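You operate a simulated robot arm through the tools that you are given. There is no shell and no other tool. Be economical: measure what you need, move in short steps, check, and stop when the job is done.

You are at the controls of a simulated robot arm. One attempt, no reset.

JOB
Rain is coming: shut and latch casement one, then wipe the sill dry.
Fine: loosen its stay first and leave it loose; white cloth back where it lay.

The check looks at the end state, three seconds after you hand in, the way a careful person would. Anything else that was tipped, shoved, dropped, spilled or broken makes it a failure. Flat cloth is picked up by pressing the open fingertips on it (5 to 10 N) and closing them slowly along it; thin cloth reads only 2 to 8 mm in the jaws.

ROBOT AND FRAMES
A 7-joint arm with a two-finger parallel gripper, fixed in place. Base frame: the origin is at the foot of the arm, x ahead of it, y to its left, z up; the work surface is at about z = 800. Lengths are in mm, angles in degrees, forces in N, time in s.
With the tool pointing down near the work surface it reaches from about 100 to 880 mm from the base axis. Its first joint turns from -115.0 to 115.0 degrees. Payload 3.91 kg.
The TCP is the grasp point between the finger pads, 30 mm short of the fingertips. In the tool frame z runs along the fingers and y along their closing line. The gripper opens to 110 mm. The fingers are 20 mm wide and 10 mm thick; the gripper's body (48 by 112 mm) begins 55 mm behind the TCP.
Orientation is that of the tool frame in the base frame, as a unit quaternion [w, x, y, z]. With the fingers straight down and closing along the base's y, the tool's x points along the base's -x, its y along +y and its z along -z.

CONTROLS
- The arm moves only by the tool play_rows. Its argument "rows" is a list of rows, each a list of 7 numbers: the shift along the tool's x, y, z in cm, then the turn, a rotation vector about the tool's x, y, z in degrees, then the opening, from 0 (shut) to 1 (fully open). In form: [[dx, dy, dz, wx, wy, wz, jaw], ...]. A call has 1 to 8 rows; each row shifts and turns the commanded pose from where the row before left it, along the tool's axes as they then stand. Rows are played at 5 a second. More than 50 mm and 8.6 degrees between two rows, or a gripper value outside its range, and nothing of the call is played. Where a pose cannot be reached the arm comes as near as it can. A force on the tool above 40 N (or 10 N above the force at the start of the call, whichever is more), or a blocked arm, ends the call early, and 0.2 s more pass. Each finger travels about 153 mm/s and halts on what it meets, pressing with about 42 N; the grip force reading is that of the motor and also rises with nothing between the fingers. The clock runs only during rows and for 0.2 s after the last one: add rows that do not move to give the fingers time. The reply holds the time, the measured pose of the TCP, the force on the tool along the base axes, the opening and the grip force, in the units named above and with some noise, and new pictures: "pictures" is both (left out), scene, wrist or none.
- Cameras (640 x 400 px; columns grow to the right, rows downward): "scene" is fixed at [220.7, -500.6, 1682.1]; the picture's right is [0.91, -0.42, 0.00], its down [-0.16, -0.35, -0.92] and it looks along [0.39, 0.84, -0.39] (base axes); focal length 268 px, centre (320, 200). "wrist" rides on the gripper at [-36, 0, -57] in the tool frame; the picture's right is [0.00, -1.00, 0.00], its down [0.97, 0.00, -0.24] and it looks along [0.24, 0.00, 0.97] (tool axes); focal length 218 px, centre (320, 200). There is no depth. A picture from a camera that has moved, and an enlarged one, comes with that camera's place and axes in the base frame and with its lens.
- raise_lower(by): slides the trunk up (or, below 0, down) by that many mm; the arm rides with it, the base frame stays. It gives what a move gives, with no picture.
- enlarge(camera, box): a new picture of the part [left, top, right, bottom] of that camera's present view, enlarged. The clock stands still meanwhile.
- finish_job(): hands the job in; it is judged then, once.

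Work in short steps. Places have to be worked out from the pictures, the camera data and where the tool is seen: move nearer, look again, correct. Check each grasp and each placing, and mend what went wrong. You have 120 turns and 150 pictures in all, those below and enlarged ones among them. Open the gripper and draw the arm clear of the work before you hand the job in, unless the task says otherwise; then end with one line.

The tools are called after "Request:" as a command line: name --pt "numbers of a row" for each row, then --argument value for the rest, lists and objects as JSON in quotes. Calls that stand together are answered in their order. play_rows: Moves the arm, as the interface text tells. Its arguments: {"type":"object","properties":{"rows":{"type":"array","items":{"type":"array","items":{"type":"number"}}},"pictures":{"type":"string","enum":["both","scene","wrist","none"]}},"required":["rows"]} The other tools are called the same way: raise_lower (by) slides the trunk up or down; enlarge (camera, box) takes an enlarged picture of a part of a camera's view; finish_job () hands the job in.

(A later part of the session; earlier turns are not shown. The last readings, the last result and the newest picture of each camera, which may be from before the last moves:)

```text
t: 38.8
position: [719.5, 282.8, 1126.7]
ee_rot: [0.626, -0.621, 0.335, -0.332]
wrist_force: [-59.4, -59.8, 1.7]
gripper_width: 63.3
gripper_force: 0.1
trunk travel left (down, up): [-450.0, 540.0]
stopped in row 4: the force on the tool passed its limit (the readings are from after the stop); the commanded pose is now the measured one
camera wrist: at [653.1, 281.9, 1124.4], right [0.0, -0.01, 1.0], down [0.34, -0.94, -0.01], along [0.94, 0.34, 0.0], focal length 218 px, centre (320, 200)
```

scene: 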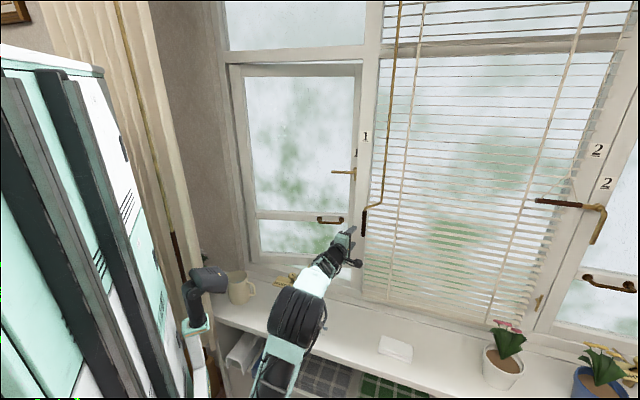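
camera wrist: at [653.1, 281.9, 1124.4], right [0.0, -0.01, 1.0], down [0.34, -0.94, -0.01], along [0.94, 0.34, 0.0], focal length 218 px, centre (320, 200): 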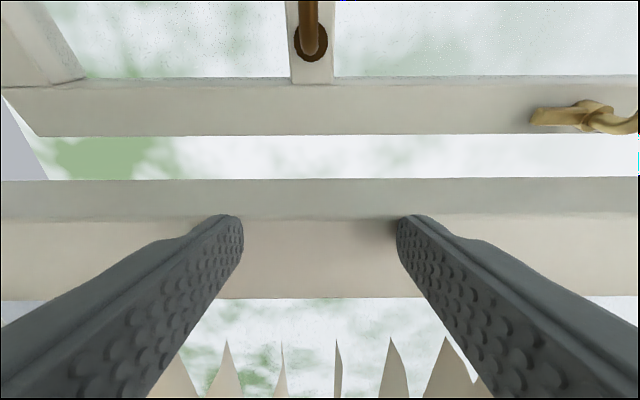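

The arm swung off course and the fingertips touched the mullion (face at q≈738). I back straight off and check the pose.

Request:
play_rows --pt "0 0 -2 0 0 0 0.6" --pt "0 0 -3 0 0 0 0.6" --pt "0 0 -3 0 0 0 0.6" --pt "0 0 0 0 0 0 0.6" --pt "0 0 0 0 0 0 0.6"

Request:
enlarge --camera "scene" --box '[220, 160, 400, 340]'

```text
t: 40.0
position: [658.4, 243.1, 1123.1]
ee_rot: [0.625, -0.622, 0.335, -0.332]
wrist_force: [-0.7, -0.1, -0.3]
gripper_width: 66.0
gripper_force: 0.1
trunk travel left (down, up): [-450.0, 540.0]
camera wrist: at [590.7, 241.5, 1121.9], right [0.0, -0.01, 1.0], down [0.34, -0.94, -0.01], along [0.94, 0.34, 0.0], focal length 218 px, centre (320, 200)
```

scene: 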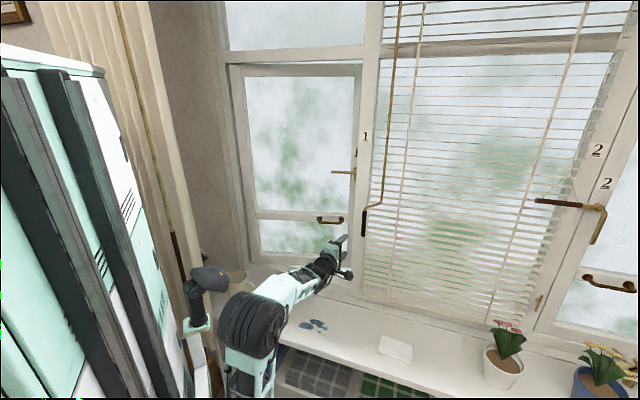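
wrist: 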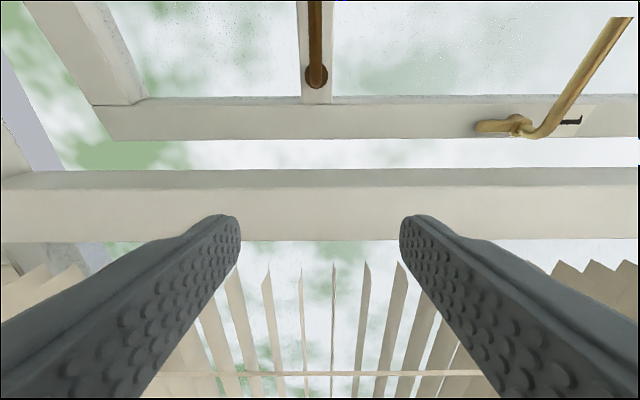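

```text
2.22 times, centred on (310, 250) of scene
camera zoom: at [220.7, -500.6, 1682.1], right [0.91, -0.42, 0.0], down [-0.16, -0.35, -0.92], along [0.39, 0.84, -0.39], focal length 596 px, centre (342, 89)
```

zoom: 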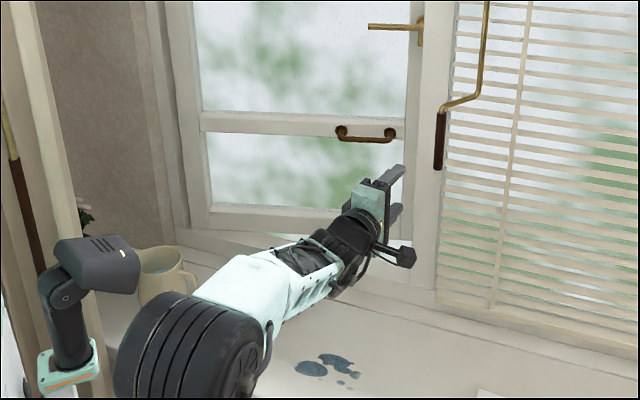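

Everything looks undisturbed. I realign yaw to 45° and shift left to s≈181 while still clear of the frame, in small steps.

Request:
play_rows --pt "0 0 0 0 -5.65 0 0.6" --pt "0 0 0 0 -5.65 0 0.6" --pt "-2.3 0 0 0 0 0 0.6" --pt "-2.3 0 0 0 0 0 0.6" --pt "-2.3 0 0 0 0 0 0.6" --pt "-2.3 0 0 0 0 0 0.6" --pt "-2.2 0 0 0 0 0 0.6" --pt "0 0 0 0 0 0 0.6"

```text
t: 41.8
position: [576.0, 324.1, 1124.5]
ee_rot: [0.655, -0.652, 0.272, -0.268]
wrist_force: [0.0, 0.3, 0.3]
gripper_width: 66.2
gripper_force: 0.1
trunk travel left (down, up): [-450.0, 540.0]
camera wrist: at [511.5, 309.4, 1123.1], right [0.0, -0.01, 1.0], down [0.52, -0.85, -0.01], along [0.85, 0.52, 0.0], focal length 218 px, centre (320, 200)
```

scene: 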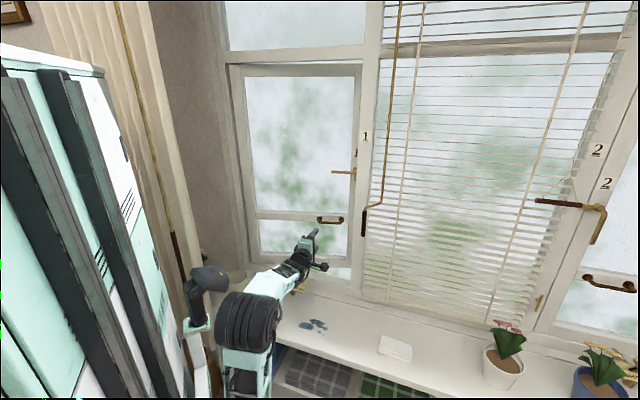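
wrist: 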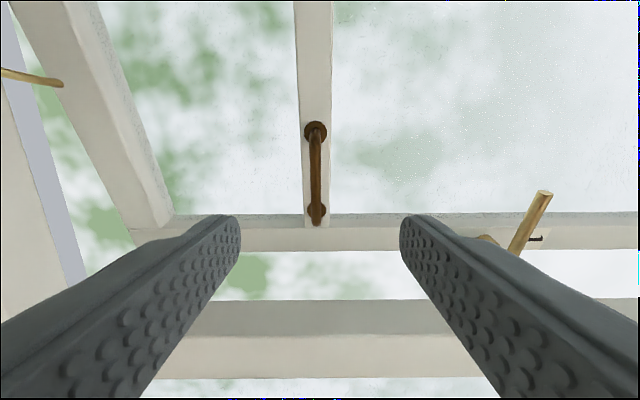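

Well lined up: bar is centred between the jaws (z≈1118, s≈172). I advance in two steps.

Request:
play_rows --pt "-0.3 0.6 3 0 0 0 0.6" --pt "-0.3 0 3 0 0 0 0.6" --pt "0 0 3 0 0 0 0.6" --pt "0 0 3 0 0 0 0.6" --pt "0 0 0 0 0 0 0.6" --pictures "wrist"

```text
t: 43.0
position: [657.6, 413.7, 1118.3]
ee_rot: [0.655, -0.652, 0.271, -0.268]
wrist_force: [-0.8, 0.1, -0.4]
gripper_width: 66.1
gripper_force: 0.0
trunk travel left (down, up): [-450.0, 540.0]
camera wrist: at [591.9, 398.3, 1116.8], right [0.0, -0.01, 1.0], down [0.52, -0.85, -0.01], along [0.85, 0.52, 0.0], focal length 218 px, centre (320, 200)
```

wrist: 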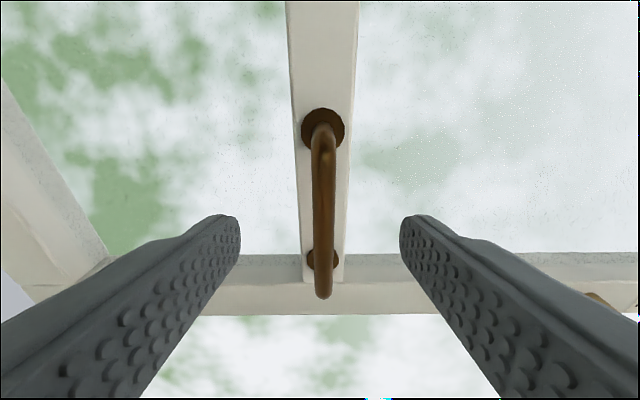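

Request:
play_rows --pt "0 0 2 0 0 0 0.6" --pt "0 0 2 0 0 0 0.6" --pt "0 0 0 0 0 0 0.6" --pictures "both"

Request:
enlarge --camera "scene" --box '[280, 180, 380, 280]'

```text
t: 43.8
position: [684.6, 440.5, 1117.7]
ee_rot: [0.656, -0.652, 0.272, -0.268]
wrist_force: [-0.2, 0.7, 0.1]
gripper_width: 66.1
gripper_force: 0.1
trunk travel left (down, up): [-450.0, 540.0]
camera wrist: at [619.7, 426.7, 1116.5], right [0.0, -0.01, 1.0], down [0.52, -0.85, -0.01], along [0.85, 0.52, 0.0], focal length 218 px, centre (320, 200)
```

scene: 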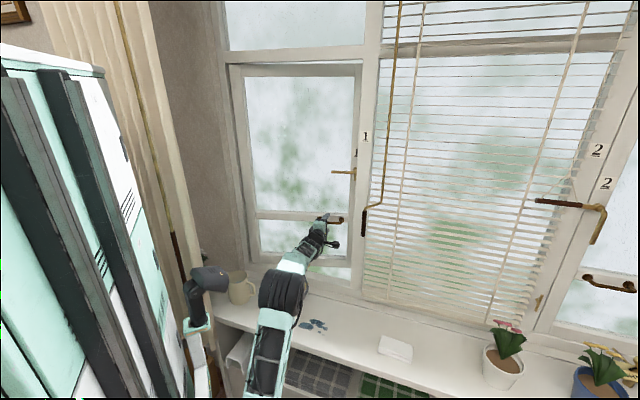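
wrist: 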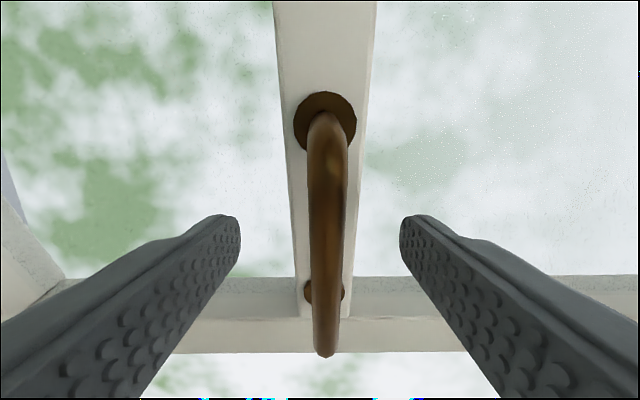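

```text
4.00 times, centred on (330, 230) of scene
camera zoom: at [220.7, -500.6, 1682.1], right [0.91, -0.42, 0.0], down [-0.16, -0.35, -0.92], along [0.39, 0.84, -0.39], focal length 1073 px, centre (280, 80)
```

zoom: 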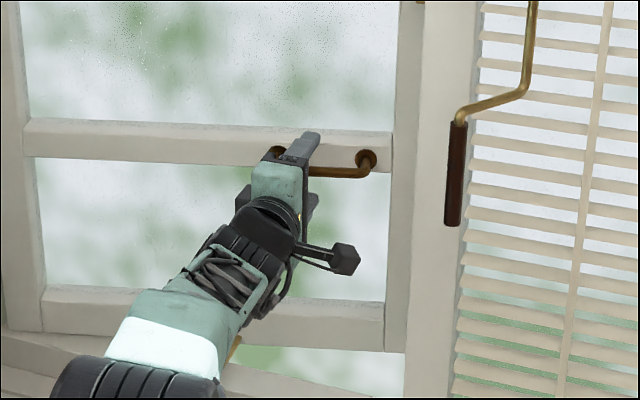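

The bar is about level with the fingertips. I advance 15 mm and close on it.

Request:
play_rows --pt "0 0 1.5 0 0 0 0.6" --pt "0 0 0 0 0 0 0.6" --pt "0 0 0 0 0 0 0.35" --pt "0 0 0 0 0 0 0.2" --pt "0 0 0 0 0 0 0.0" --pt "0 0 0 0 0 0 0.0" --pictures "wrist"

```text
t: 45.2
position: [694.7, 452.0, 1119.8]
ee_rot: [0.657, -0.651, 0.271, -0.269]
wrist_force: [1.0, 1.8, 10.5]
gripper_width: 11.8
gripper_force: 45.2
trunk travel left (down, up): [-450.0, 540.0]
camera wrist: at [629.7, 436.7, 1118.5], right [0.0, -0.01, 1.0], down [0.52, -0.86, -0.01], along [0.86, 0.52, 0.0], focal length 218 px, centre (320, 200)
```

wrist: 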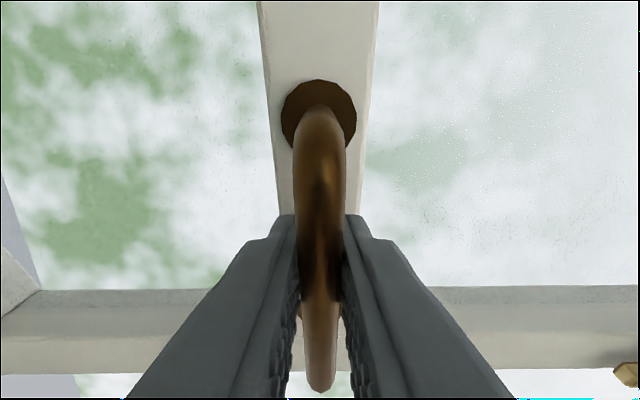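

Bar gripped (11.8 mm). I pull the casement inward gently and follow the arc.

Request:
play_rows --pt "0.1 0 -0.8 0 0 0 0" --pt "0.1 0 -1.0 0 0 0 0" --pt "0.1 0 -1.0 0 0 0 0" --pt "0.1 0 -1.0 0 0 0 0" --pt "0 0 0 0 0 0 0"

```text
t: 46.4
position: [669.2, 424.2, 1119.7]
ee_rot: [0.656, -0.653, 0.27, -0.266]
wrist_force: [-10.3, 11.7, 19.6]
gripper_width: 11.7
gripper_force: 44.4
trunk travel left (down, up): [-450.0, 540.0]
camera wrist: at [603.6, 408.8, 1118.6], right [0.0, -0.01, 1.0], down [0.52, -0.85, -0.01], along [0.85, 0.52, 0.0], focal length 218 px, centre (320, 200)
```

scene: 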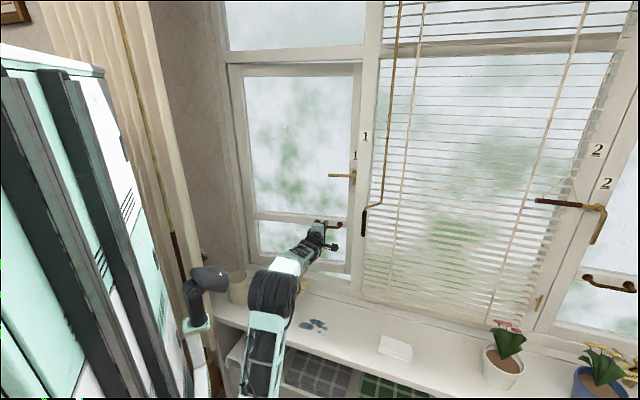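
wrist: 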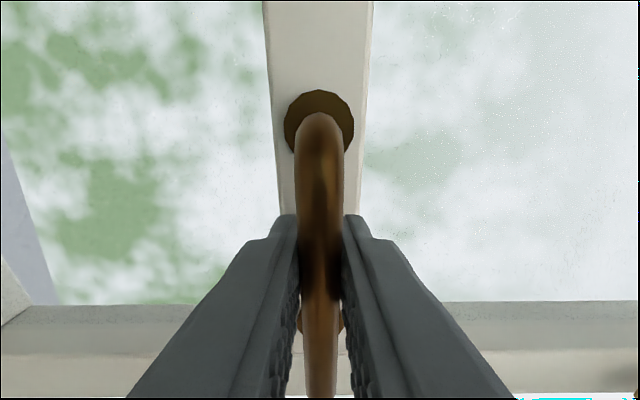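

The casement follows. I relieve the side forces and continue.

Request:
play_rows --pt "-0.1 -0.15 -0.8 0 0 0 0" --pt "-0.1 0 -0.8 0 0 0 0" --pt "0 0 -0.8 0 0 0 0" --pt "0 0 -0.6 0 0 0 0" --pt "0 0 0 0 0 0 0"

Request:
enlarge --camera "scene" --box '[320, 120, 400, 290]'

```text
t: 47.6
position: [646.4, 404.0, 1119.8]
ee_rot: [0.655, -0.652, 0.271, -0.267]
wrist_force: [-9.3, 14.8, 14.5]
gripper_width: 11.6
gripper_force: 44.9
trunk travel left (down, up): [-450.0, 540.0]
camera wrist: at [582.1, 388.9, 1118.7], right [0.0, -0.01, 1.0], down [0.52, -0.85, -0.01], along [0.85, 0.52, 0.0], focal length 218 px, centre (320, 200)
```

scene: 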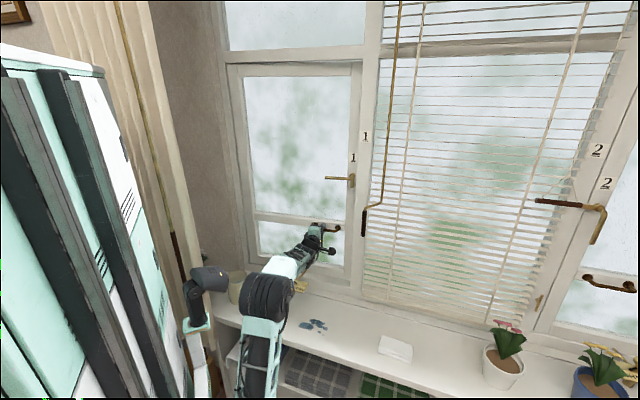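
wrist: 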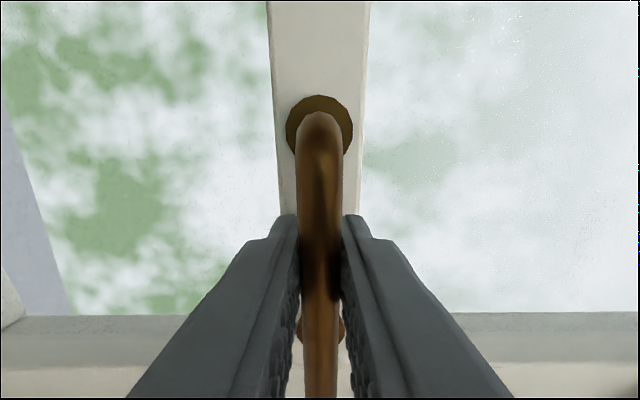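

```text
2.35 times, centred on (360, 205) of scene
camera zoom: at [220.7, -500.6, 1682.1], right [0.91, -0.42, 0.0], down [-0.16, -0.35, -0.92], along [0.39, 0.84, -0.39], focal length 631 px, centre (226, 188)
```

zoom: 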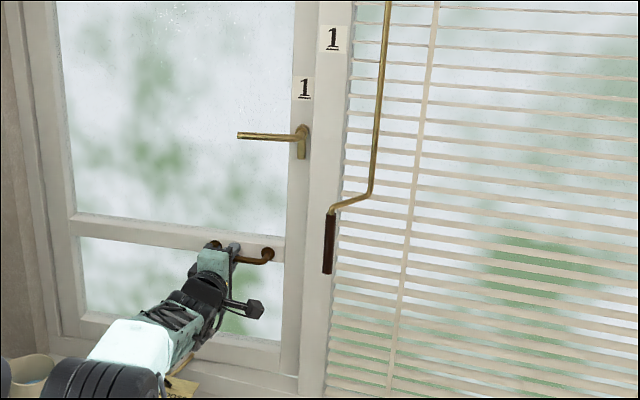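

Almost shut. I keep pulling in small steps until it stops.

Request:
play_rows --pt "-0.15 -0.1 -0.6 0 0 0 0" --pt "-0.05 0 -0.6 0 0 0 0" --pt "0 0 -0.6 0 0 0 0" --pt "0 0 -0.6 0 0 0 0" --pt "0 0 0 0 0 0 0" --pictures "scene"

Request:
enlarge --camera "scene" --box '[320, 120, 400, 290]'

```text
t: 48.8
position: [628.5, 388.3, 1121.1]
ee_rot: [0.655, -0.653, 0.271, -0.267]
wrist_force: [-11.1, 15.6, 4.6]
gripper_width: 11.9
gripper_force: 45.4
trunk travel left (down, up): [-450.0, 540.0]
```

scene: 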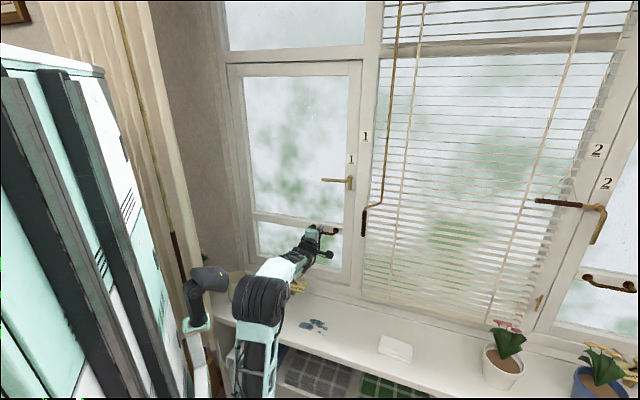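

```text
2.35 times, centred on (360, 205) of scene
camera zoom: at [220.7, -500.6, 1682.1], right [0.91, -0.42, 0.0], down [-0.16, -0.35, -0.92], along [0.39, 0.84, -0.39], focal length 631 px, centre (226, 188)
```

zoom: 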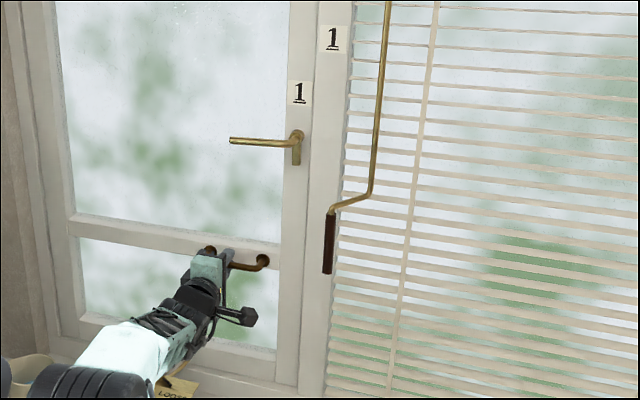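

Request:
play_rows --pt "-0.2 0 -0.5 0 0 0 0" --pt "0 0 -0.5 0 0 0 0" --pt "0 0 -0.5 0 0 0 0" --pt "0 0 -0.5 0 0 0 0" --pt "0 0 0 0 0 0 0" --pictures "scene"

Request:
enlarge --camera "scene" --box '[320, 120, 400, 290]'

```text
t: 49.7
position: [619.0, 378.2, 1121.4]
ee_rot: [0.654, -0.653, 0.27, -0.269]
wrist_force: [20.0, 31.6, 2.2]
gripper_width: 11.6
gripper_force: 45.3
trunk travel left (down, up): [-450.0, 540.0]
stopped in row 4: the force on the tool passed its limit (the readings are from after the stop); the commanded pose is now the measured one
```

scene: 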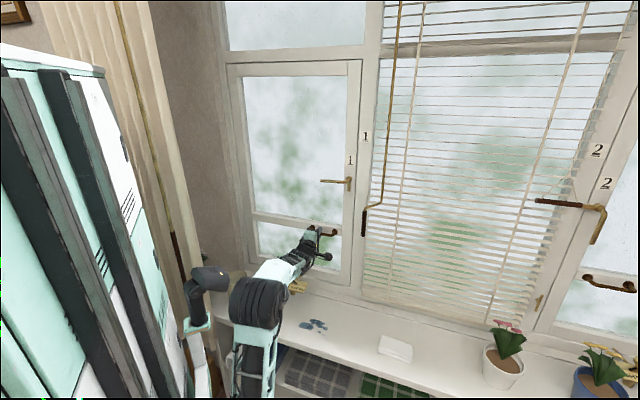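

```text
2.35 times, centred on (360, 205) of scene
camera zoom: at [220.7, -500.6, 1682.1], right [0.91, -0.42, 0.0], down [-0.16, -0.35, -0.92], along [0.39, 0.84, -0.39], focal length 631 px, centre (226, 188)
```

zoom: 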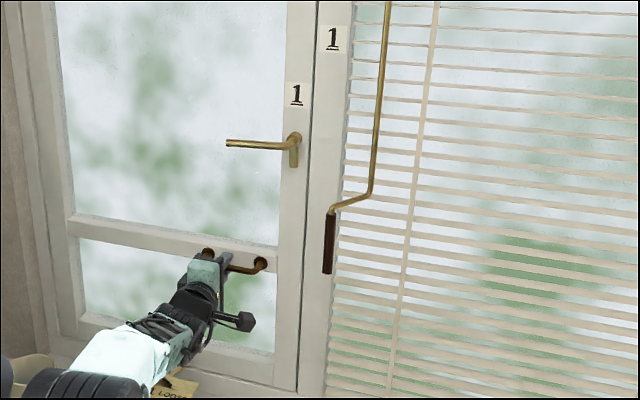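

The casement is shut: it stopped against the frame at 37 N. I release, back off, and raise the trunk to latch height (~1360).

Request:
play_rows --pt "0 0 0 0 0 0 0.3" --pt "0 0 0 0 0 0 0.5" --pt "0 0 -2 0 0 0 0.5" --pt "0 0 -3 0 0 0 0.5" --pt "0 0 -3 0 0 0 0.5" --pt "0 0 0 0 0 0 0" --pictures "none"

Request:
raise_lower --by 240

Request:
play_rows --pt "0 0 0 0 0 0 0"

Request:
enlarge --camera "scene" --box '[300, 120, 400, 220]'

```text
t: 51.1
position: [562.8, 318.7, 1120.5]
ee_rot: [0.655, -0.652, 0.272, -0.269]
wrist_force: [0.4, 0.3, 0.3]
gripper_width: 0.0
gripper_force: 37.5
trunk travel left (down, up): [-450.0, 540.0]
```

```text
t: 53.6
position: [562.8, 317.9, 1359.5]
ee_rot: [0.655, -0.652, 0.273, -0.268]
wrist_force: [0.4, -0.2, -0.2]
gripper_width: 0.1
gripper_force: 37.4
trunk travel left (down, up): [-690.0, 300.0]
```

```text
t: 54.0
position: [561.7, 319.0, 1360.3]
ee_rot: [0.654, -0.652, 0.272, -0.269]
wrist_force: [0.1, -0.1, -0.3]
gripper_width: 0.2
gripper_force: 37.7
trunk travel left (down, up): [-690.0, 300.0]
camera wrist: at [496.9, 304.1, 1359.1], right [0.0, -0.01, 1.0], down [0.52, -0.86, -0.01], along [0.86, 0.52, 0.0], focal length 218 px, centre (320, 200)
```

scene: 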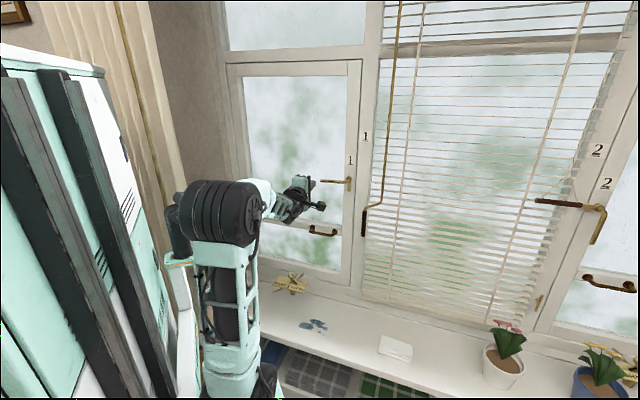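
wrist: 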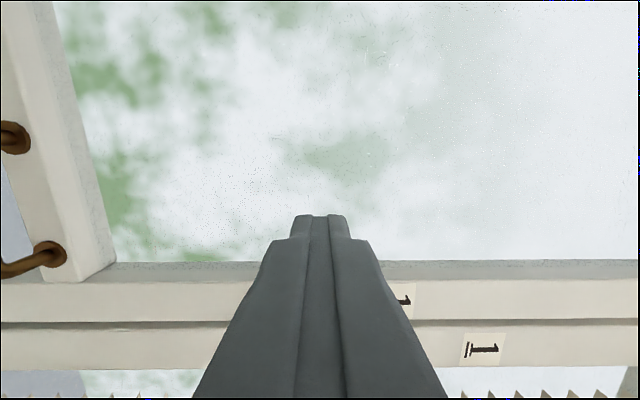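

```text
4.00 times, centred on (350, 170) of scene
camera zoom: at [220.7, -500.6, 1682.1], right [0.91, -0.42, 0.0], down [-0.16, -0.35, -0.92], along [0.39, 0.84, -0.39], focal length 1073 px, centre (200, 320)
```

zoom: 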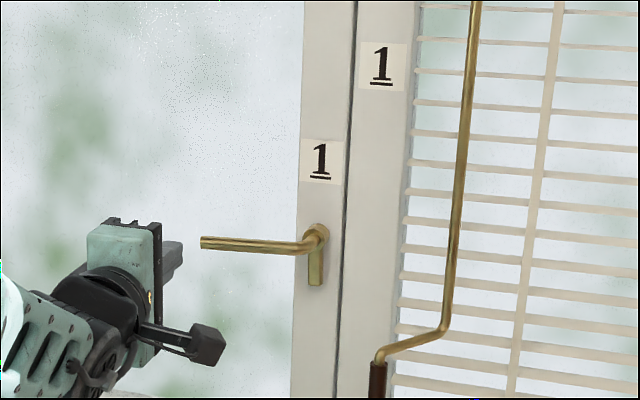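

The lever is hidden behind the fingers. I rise 70 mm so it shows, which is also where I'll push from.

Request:
play_rows --pt "0 -3.5 0 0 0 0 0" --pt "0 -3.5 0 0 0 0 0" --pt "0 0 0 0 0 0 0" --pictures "wrist"

```text
t: 54.8
position: [561.6, 317.1, 1430.9]
ee_rot: [0.655, -0.651, 0.273, -0.269]
wrist_force: [-0.5, -0.3, -0.3]
gripper_width: 0.1
gripper_force: 37.4
trunk travel left (down, up): [-690.0, 300.0]
camera wrist: at [496.8, 302.9, 1430.1], right [0.0, -0.01, 1.0], down [0.52, -0.86, -0.01], along [0.86, 0.52, 0.0], focal length 218 px, centre (320, 200)
```

wrist: 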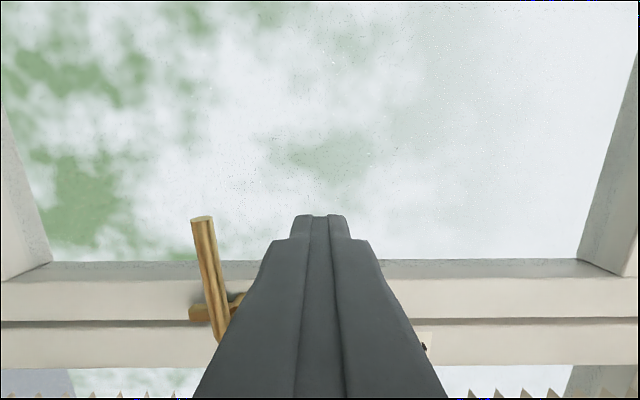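

Lever located: tip (s 183, q 702, z 1354), hub at s≈285. I position the closed fingers just above the lever, 85 mm from the hub.

Request:
play_rows --pt "1.35 0 2 0 0 0 0" --pt "1.35 1 2.6 0 0 0 0" --pt "0 1.5 2.6 0 0 0 0" --pt "0 2 0 0 0 0 0" --pt "0 0 0 0 0 0 0"

Request:
enlarge --camera "scene" --box '[300, 120, 400, 220]'

```text
t: 56.0
position: [632.1, 350.4, 1385.8]
ee_rot: [0.655, -0.652, 0.273, -0.269]
wrist_force: [0.3, -0.8, -0.4]
gripper_width: 0.1
gripper_force: 38.1
trunk travel left (down, up): [-690.0, 300.0]
camera wrist: at [566.8, 336.2, 1383.9], right [0.0, -0.01, 1.0], down [0.52, -0.86, -0.01], along [0.86, 0.52, 0.0], focal length 218 px, centre (320, 200)
```

scene: 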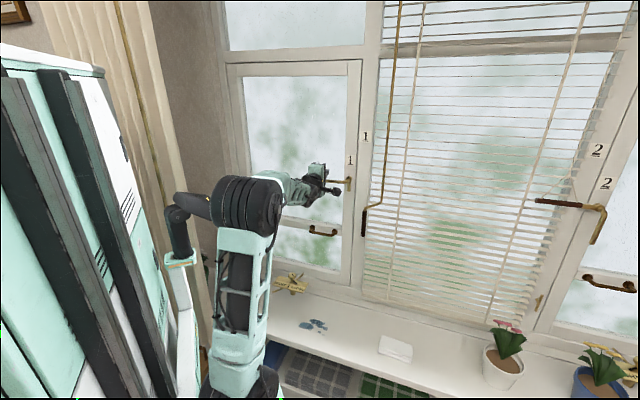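
wrist: 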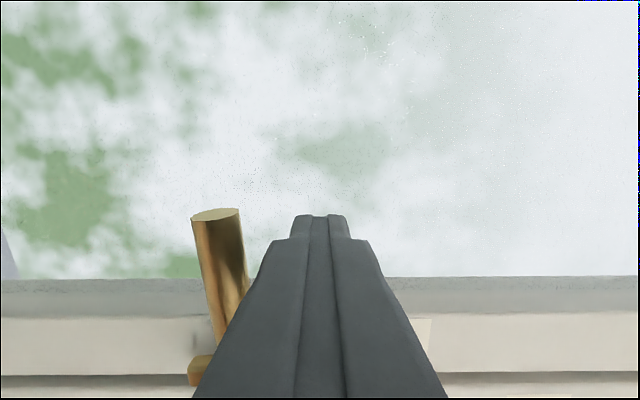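

```text
4.00 times, centred on (350, 170) of scene
camera zoom: at [220.7, -500.6, 1682.1], right [0.91, -0.42, 0.0], down [-0.16, -0.35, -0.92], along [0.39, 0.84, -0.39], focal length 1073 px, centre (200, 320)
```

zoom: 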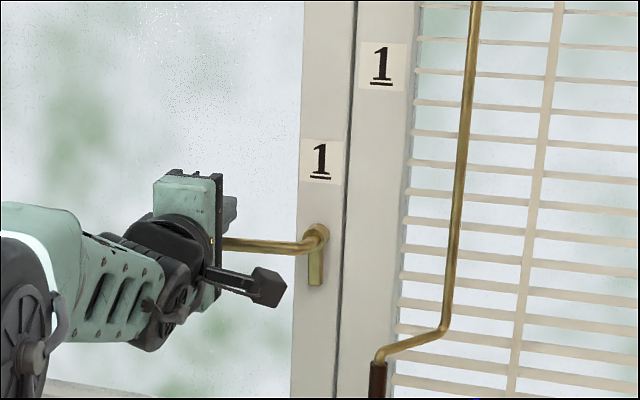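

Finger tips are above the lever. I push it down along its arc.

Request:
play_rows --pt "0 1.5 0 0 0 0 0" --pt "0 1.6 0 0 0 0 0" --pt "0 1.5 0 0 0 0 0" --pt "0.4 1.5 0 0 0 0 0" --pt "0.5 1.4 0 0 0 0 0" --pt "0 0 0 0 0 0 0"

Request:
enlarge --camera "scene" --box '[300, 120, 400, 220]'

```text
t: 57.4
position: [638.4, 344.9, 1309.6]
ee_rot: [0.654, -0.652, 0.273, -0.268]
wrist_force: [0.5, -0.1, 0.5]
gripper_width: 0.1
gripper_force: 38.1
trunk travel left (down, up): [-690.0, 300.0]
camera wrist: at [573.4, 329.6, 1308.9], right [0.0, -0.01, 1.0], down [0.52, -0.86, -0.01], along [0.86, 0.52, 0.0], focal length 218 px, centre (320, 200)
```

scene: 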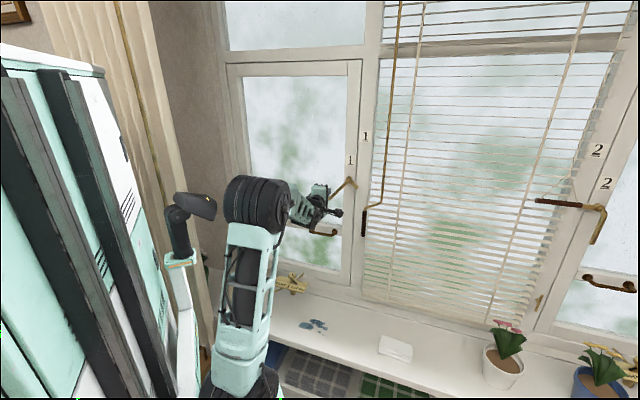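
wrist: 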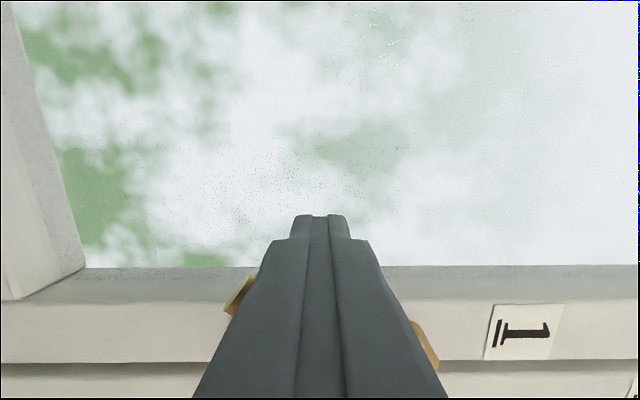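

```text
4.00 times, centred on (350, 170) of scene
camera zoom: at [220.7, -500.6, 1682.1], right [0.91, -0.42, 0.0], down [-0.16, -0.35, -0.92], along [0.39, 0.84, -0.39], focal length 1073 px, centre (200, 320)
```

zoom: 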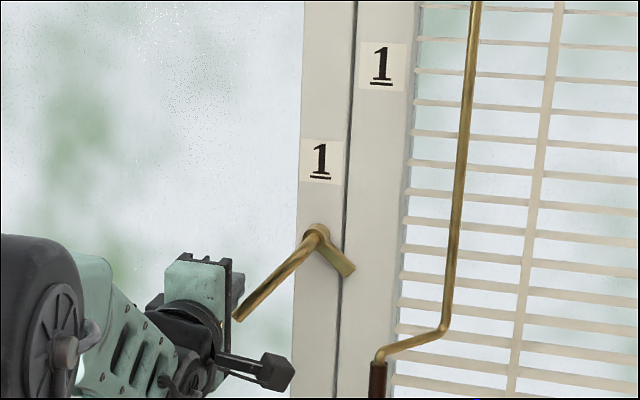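

Lever at about 50°, tongue swinging over the mullion. I continue the arc to vertical.

Request:
play_rows --pt "1.1 1.1 0 0 0 0 0" --pt "1.1 1.0 0 0 0 0 0" --pt "1.3 0.9 0 0 0 0 0" --pt "1.3 0.6 0 0 0 0 0" --pt "1.2 0.3 0 0 0 0 0" --pt "0 0 0 0 0 0 0"

Request:
enlarge --camera "scene" --box '[300, 120, 400, 220]'

```text
t: 58.8
position: [679.3, 304.6, 1272.1]
ee_rot: [0.655, -0.652, 0.271, -0.268]
wrist_force: [-6.7, 8.0, 2.0]
gripper_width: 0.0
gripper_force: 37.9
trunk travel left (down, up): [-690.0, 300.0]
camera wrist: at [613.9, 289.7, 1270.2], right [0.0, -0.01, 1.0], down [0.52, -0.85, -0.01], along [0.85, 0.52, 0.0], focal length 218 px, centre (320, 200)
```

scene: 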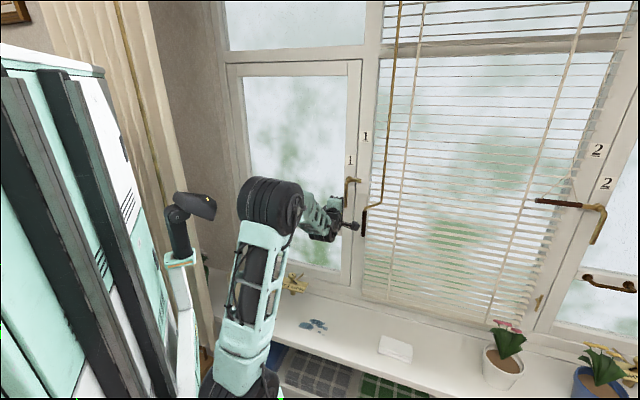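
wrist: 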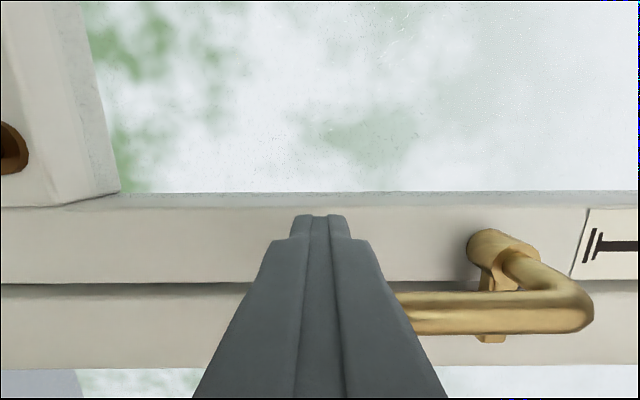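

```text
4.00 times, centred on (350, 170) of scene
camera zoom: at [220.7, -500.6, 1682.1], right [0.91, -0.42, 0.0], down [-0.16, -0.35, -0.92], along [0.39, 0.84, -0.39], focal length 1073 px, centre (200, 320)
```

zoom: 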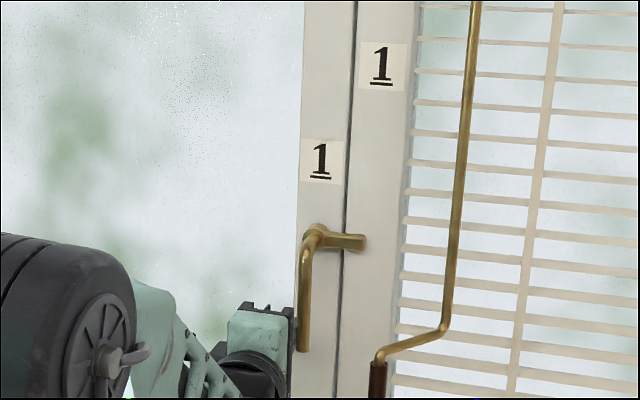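

The lever is vertical and its tongue lies over the mullion. I give it a last slight push to its stop, then draw back left and away.

Request:
play_rows --pt "0.4 0 0 0 0 0 0" --pt "0 0 0 0 0 0 0" --pt "-1.5 0 0 0 0 0 0" --pt "-1 0 -3 0 0 0 0" --pt "0 0 -4 0 0 0 0" --pt "0 0 -4 0 0 0 0" --pt "0 0 -4 0 0 0 0" --pt "0 0 0 0 0 0 0"

Request:
enlarge --camera "scene" --box '[320, 130, 380, 310]'

```text
t: 60.6
position: [559.1, 210.0, 1270.7]
ee_rot: [0.655, -0.652, 0.273, -0.268]
wrist_force: [-1.1, 0.0, -1.0]
gripper_width: 0.0
gripper_force: 37.4
trunk travel left (down, up): [-690.0, 300.0]
camera wrist: at [494.2, 196.0, 1269.5], right [0.0, -0.01, 1.0], down [0.52, -0.86, -0.01], along [0.86, 0.52, 0.0], focal length 218 px, centre (320, 200)
```

scene: 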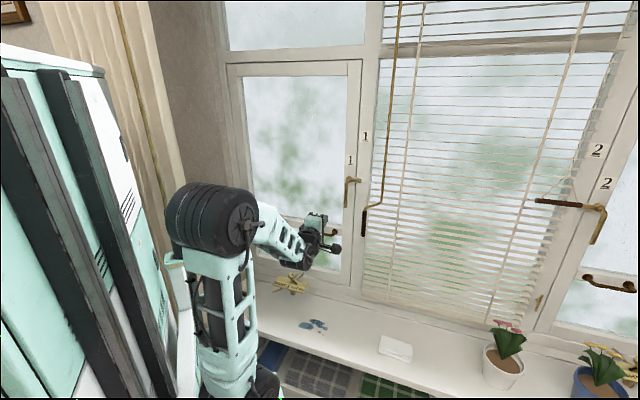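
wrist: 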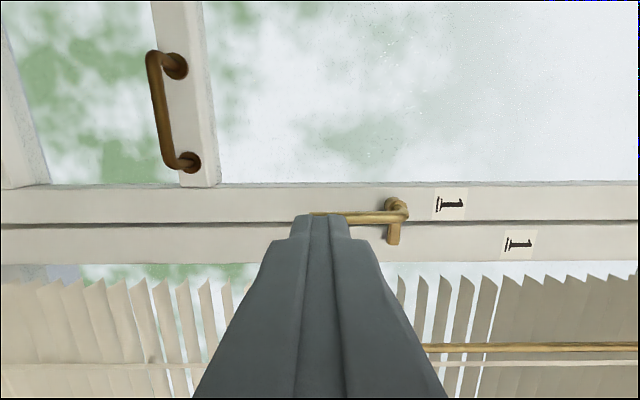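

```text
2.22 times, centred on (350, 220) of scene
camera zoom: at [220.7, -500.6, 1682.1], right [0.91, -0.42, 0.0], down [-0.16, -0.35, -0.92], along [0.39, 0.84, -0.39], focal length 596 px, centre (253, 156)
```

zoom: 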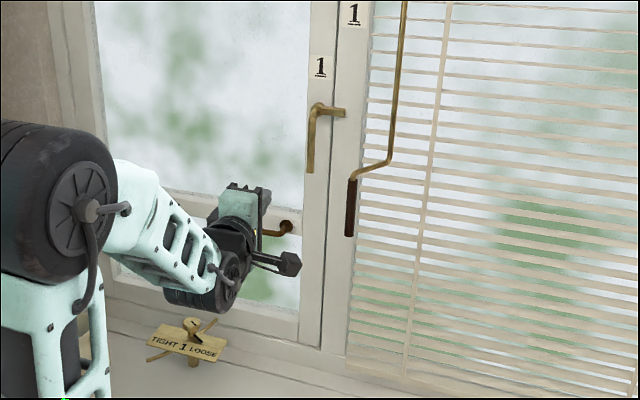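

Casement one is shut and latched. Now to the cloth: I tilt the tool down.

Request:
play_rows --pt "0 0 -2 -8.5 0 0 0.3" --pt "0 0 -2 -8.5 0 0 0.5" --pt "0 0 0 -8.5 0 0 0.5" --pt "0 0 0 -8.5 0 0 0.5" --pt "0 0 0 -8.5 0 0 0.5" --pt "0 0 0 -8.5 0 0 0.5" --pt "0 0 0 -8.5 0 0 0.5" --pt "0 0 0 0 0 0 0.5" --pictures "none"

Request:
play_rows --pt "0 0 0 -8.5 0 0 0.5" --pt "0 0 0 -8.5 0 0 0.5" --pt "0 0 0 -8.5 0 0 0.5" --pt "0 0 0 -4.5 0 0 0.5" --pt "0 0 0 0 0 0 0.5" --pt "0 0 0 0 0 0 0.5"

```text
t: 62.4
position: [531.0, 182.5, 1273.9]
ee_rot: [-0.244, 0.891, -0.369, 0.098]
wrist_force: [0.5, 0.0, 0.3]
gripper_width: 55.0
gripper_force: 0.1
trunk travel left (down, up): [-690.0, 300.0]
```

```text
t: 63.8
position: [532.5, 181.5, 1272.7]
ee_rot: [-0.006, 0.924, -0.383, -0.001]
wrist_force: [0.5, 0.3, 0.8]
gripper_width: 55.2
gripper_force: 0.0
trunk travel left (down, up): [-690.0, 300.0]
camera wrist: at [506.5, 208.0, 1329.3], right [0.71, 0.71, 0.01], down [0.69, -0.69, 0.23], along [0.17, -0.16, -0.97], focal length 218 px, centre (320, 200)
```

scene: 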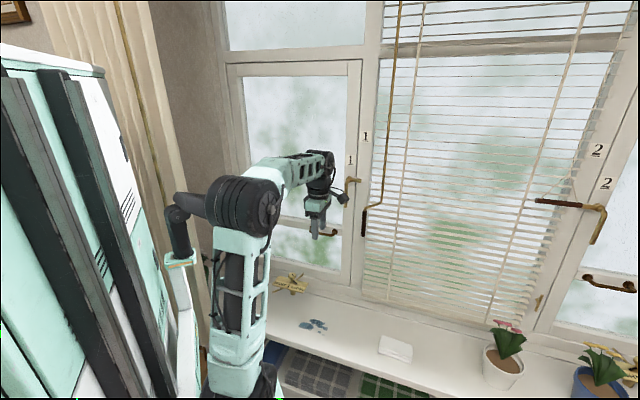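
wrist: 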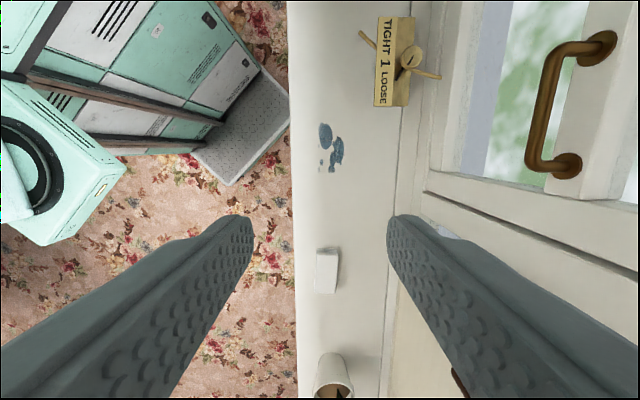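

The view shows the cloth centred near (s 527, q 521), a folded pad ≈125×60 mm. I lower the trunk and move over it.

Request:
play_rows --pt "4 -0.2 0 0 0 0 0.5" --pt "4 -0.2 0 0 0 0 0.5" --pt "4 -0.3 0 0 0 0 0.5" --pt "4 -0.3 0 0 0 0 0.5" --pt "4 -0.2 0 0 0 0 0.5" --pt "4 -0.2 0 0 0 0 0.5" --pt "3.5 -0.2 0 0 0 0 0.5" --pt "0 0 0 0 0 0 0.5" --pictures "none"

Request:
raise_lower --by -240

Request:
play_rows --pt "0 0 2 0 0 0 0.5" --pt "0 0 0 0 0 0 0.5"

```text
t: 65.6
position: [738.0, -0.1, 1273.1]
ee_rot: [-0.006, 0.924, -0.382, -0.001]
wrist_force: [-0.5, -0.5, 0.1]
gripper_width: 54.9
gripper_force: 0.1
trunk travel left (down, up): [-690.0, 300.0]
```

```text
t: 68.1
position: [738.7, 0.4, 1032.5]
ee_rot: [-0.006, 0.924, -0.383, -0.002]
wrist_force: [-0.8, 0.2, -0.5]
gripper_width: 55.2
gripper_force: 0.0
trunk travel left (down, up): [-450.0, 540.0]
```

```text
t: 68.7
position: [739.4, 0.3, 1012.7]
ee_rot: [-0.006, 0.924, -0.383, 0.0]
wrist_force: [-0.1, 0.6, 0.5]
gripper_width: 54.9
gripper_force: 0.2
trunk travel left (down, up): [-450.0, 540.0]
camera wrist: at [713.1, 25.1, 1068.1], right [0.71, 0.71, 0.01], down [0.69, -0.69, 0.23], along [0.17, -0.16, -0.97], focal length 218 px, centre (320, 200)
```

scene: 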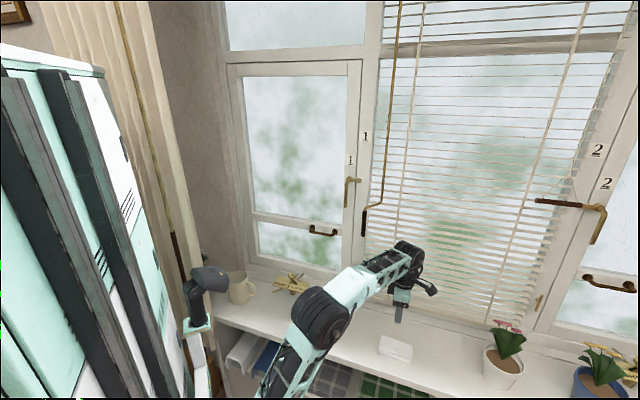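
wrist: 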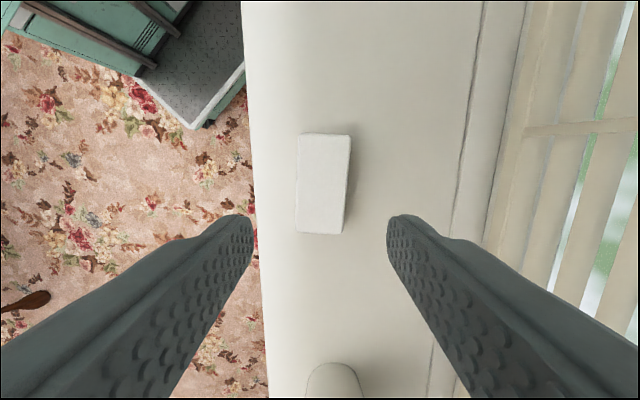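

Cloth centre (527, 525). I set the jaws to ~38 mm and descend toward the cloth.

Request:
play_rows --pt "0.4 -0.2 4 0 0 0 0.35" --pt "0 0 4.5 0 0 0 0.35" --pt "0 0 4 0 0 0 0.35" --pt "0 0 2 0 0 0 0.35" --pt "0 0 0 0 0 0 0.35" --pictures "wrist"

Request:
enlarge --camera "scene" --box '[350, 280, 450, 380]'

```text
t: 69.9
position: [744.3, -0.2, 867.2]
ee_rot: [-0.005, 0.924, -0.382, -0.001]
wrist_force: [0.5, 0.2, 0.0]
gripper_width: 38.4
gripper_force: 0.0
trunk travel left (down, up): [-450.0, 540.0]
camera wrist: at [717.8, 25.0, 923.0], right [0.71, 0.71, 0.01], down [0.69, -0.69, 0.23], along [0.17, -0.16, -0.97], focal length 218 px, centre (320, 200)
```

wrist: 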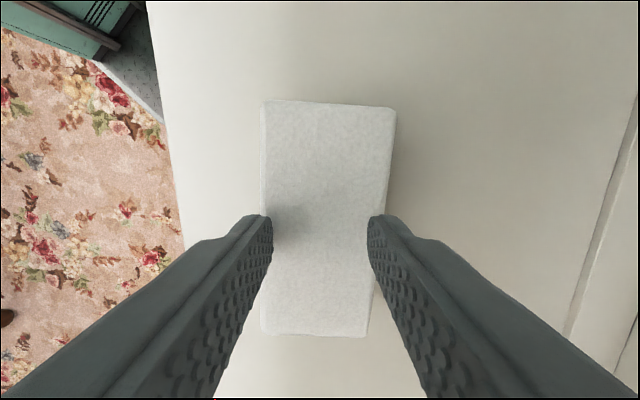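

```text
4.00 times, centred on (400, 330) of scene
camera zoom: at [220.7, -500.6, 1682.1], right [0.91, -0.42, 0.0], down [-0.16, -0.35, -0.92], along [0.39, 0.84, -0.39], focal length 1073 px, centre (0, -320)
```

zoom: 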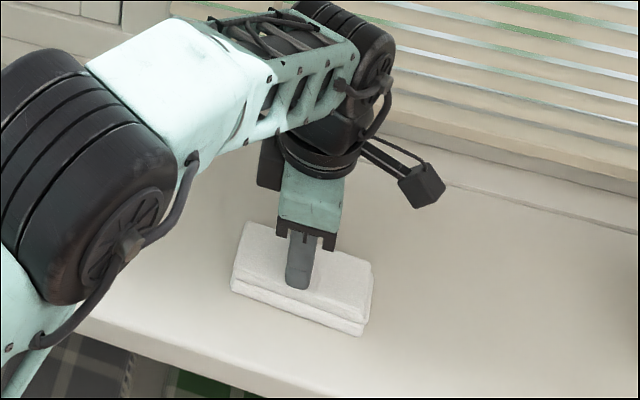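

The cloth is a thick folded pad (~20–25 mm), so I straddle its sides: open wide, lower the tips beside it, and close.

Request:
play_rows --pt "0.4 0 0 0 0 0 0.8" --pt "0 0 1 0 0 0 0.8" --pt "0 0 1 0 0 0 0.8" --pt "0 0 0.9 0 0 0 0.8" --pt "0 0 0 0 0 0 0.8" --pictures "wrist"

Request:
enlarge --camera "scene" --box '[350, 280, 450, 380]'

```text
t: 71.1
position: [746.2, -1.2, 838.2]
ee_rot: [-0.005, 0.924, -0.383, 0.0]
wrist_force: [-0.4, -0.4, 0.4]
gripper_width: 87.9
gripper_force: 0.0
trunk travel left (down, up): [-450.0, 540.0]
camera wrist: at [721.0, 23.3, 894.1], right [0.71, 0.71, 0.01], down [0.69, -0.69, 0.23], along [0.17, -0.16, -0.97], focal length 218 px, centre (320, 200)
```

wrist: 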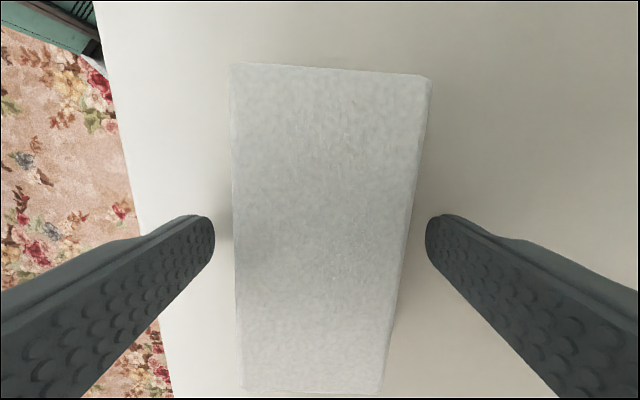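

```text
4.00 times, centred on (400, 330) of scene
camera zoom: at [220.7, -500.6, 1682.1], right [0.91, -0.42, 0.0], down [-0.16, -0.35, -0.92], along [0.39, 0.84, -0.39], focal length 1073 px, centre (0, -320)
```

zoom: 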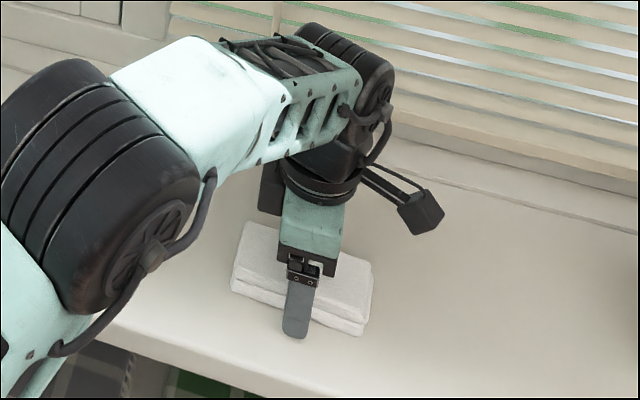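

Pad sits ~4° off the jaws; I match it and close slowly.

Request:
play_rows --pt "0 0 0.2 0 0 4 0.7" --pt "0 0 0 0 0 0 0.62" --pt "0 0 0 0 0 0 0.56" --pt "0 0 0 0 0 0 0.5" --pt "0 0 0 0 0 0 0.44" --pt "0 0 0 0 0 0 0.38" --pictures "wrist"

```text
t: 72.5
position: [746.7, -1.3, 837.7]
ee_rot: [-0.007, 0.91, -0.414, 0.0]
wrist_force: [0.6, 0.1, 0.7]
gripper_width: 54.9
gripper_force: 42.1
trunk travel left (down, up): [-450.0, 540.0]
camera wrist: at [722.7, 24.9, 892.5], right [0.75, 0.66, 0.01], down [0.64, -0.74, 0.23], along [0.16, -0.17, -0.97], focal length 218 px, centre (320, 200)
```

wrist: 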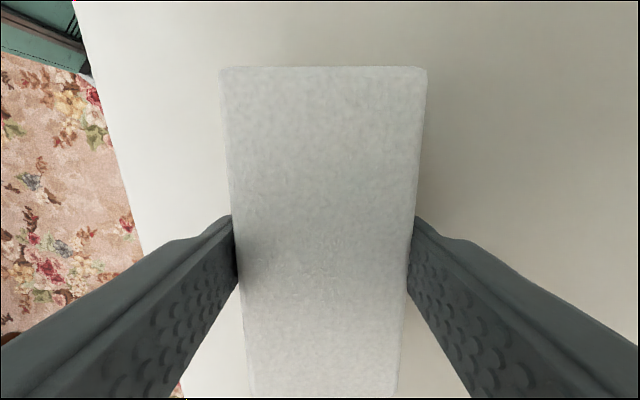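

The pad is firm: held at 55 mm. Its home is TCP (746.7, −1.3, 837.7) at this yaw. I lift it.

Request:
play_rows --pt "0 0 -1.5 0 0 0 0.38" --pt "0 0 -2 0 0 0 0.38" --pt "0 0 -2 0 0 0 0.38" --pt "0 0 0 0 0 0 0.38"

Request:
enlarge --camera "scene" --box '[280, 260, 450, 380]'

```text
t: 73.5
position: [746.9, -2.6, 892.4]
ee_rot: [-0.006, 0.91, -0.415, -0.001]
wrist_force: [-0.1, 0.6, -0.2]
gripper_width: 54.9
gripper_force: 42.0
trunk travel left (down, up): [-450.0, 540.0]
camera wrist: at [722.4, 24.3, 947.5], right [0.75, 0.66, 0.01], down [0.64, -0.74, 0.23], along [0.16, -0.17, -0.97], focal length 218 px, centre (320, 200)
```

scene: 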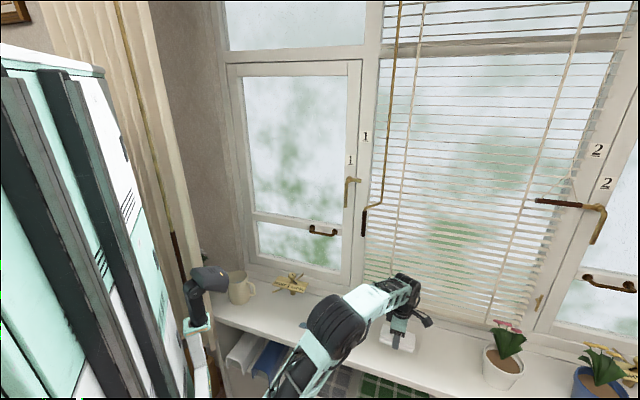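
wrist: 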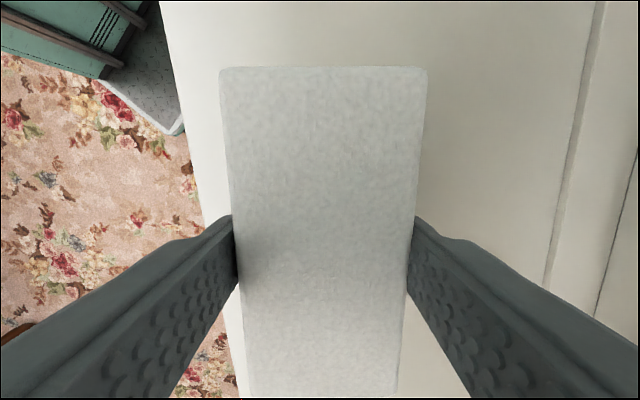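

```text
3.33 times, centred on (365, 320) of scene
camera zoom: at [220.7, -500.6, 1682.1], right [0.91, -0.42, 0.0], down [-0.16, -0.35, -0.92], along [0.39, 0.84, -0.39], focal length 894 px, centre (170, -200)
```

zoom: 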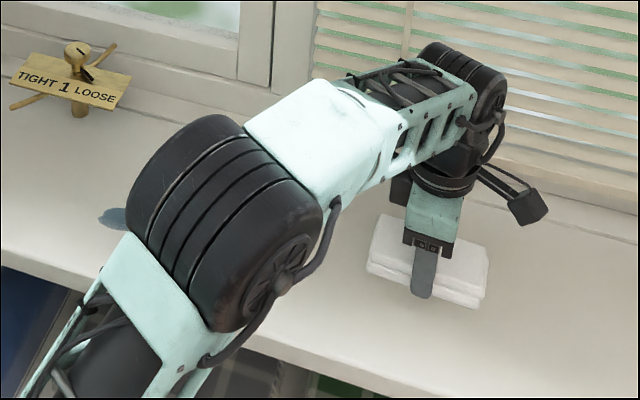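

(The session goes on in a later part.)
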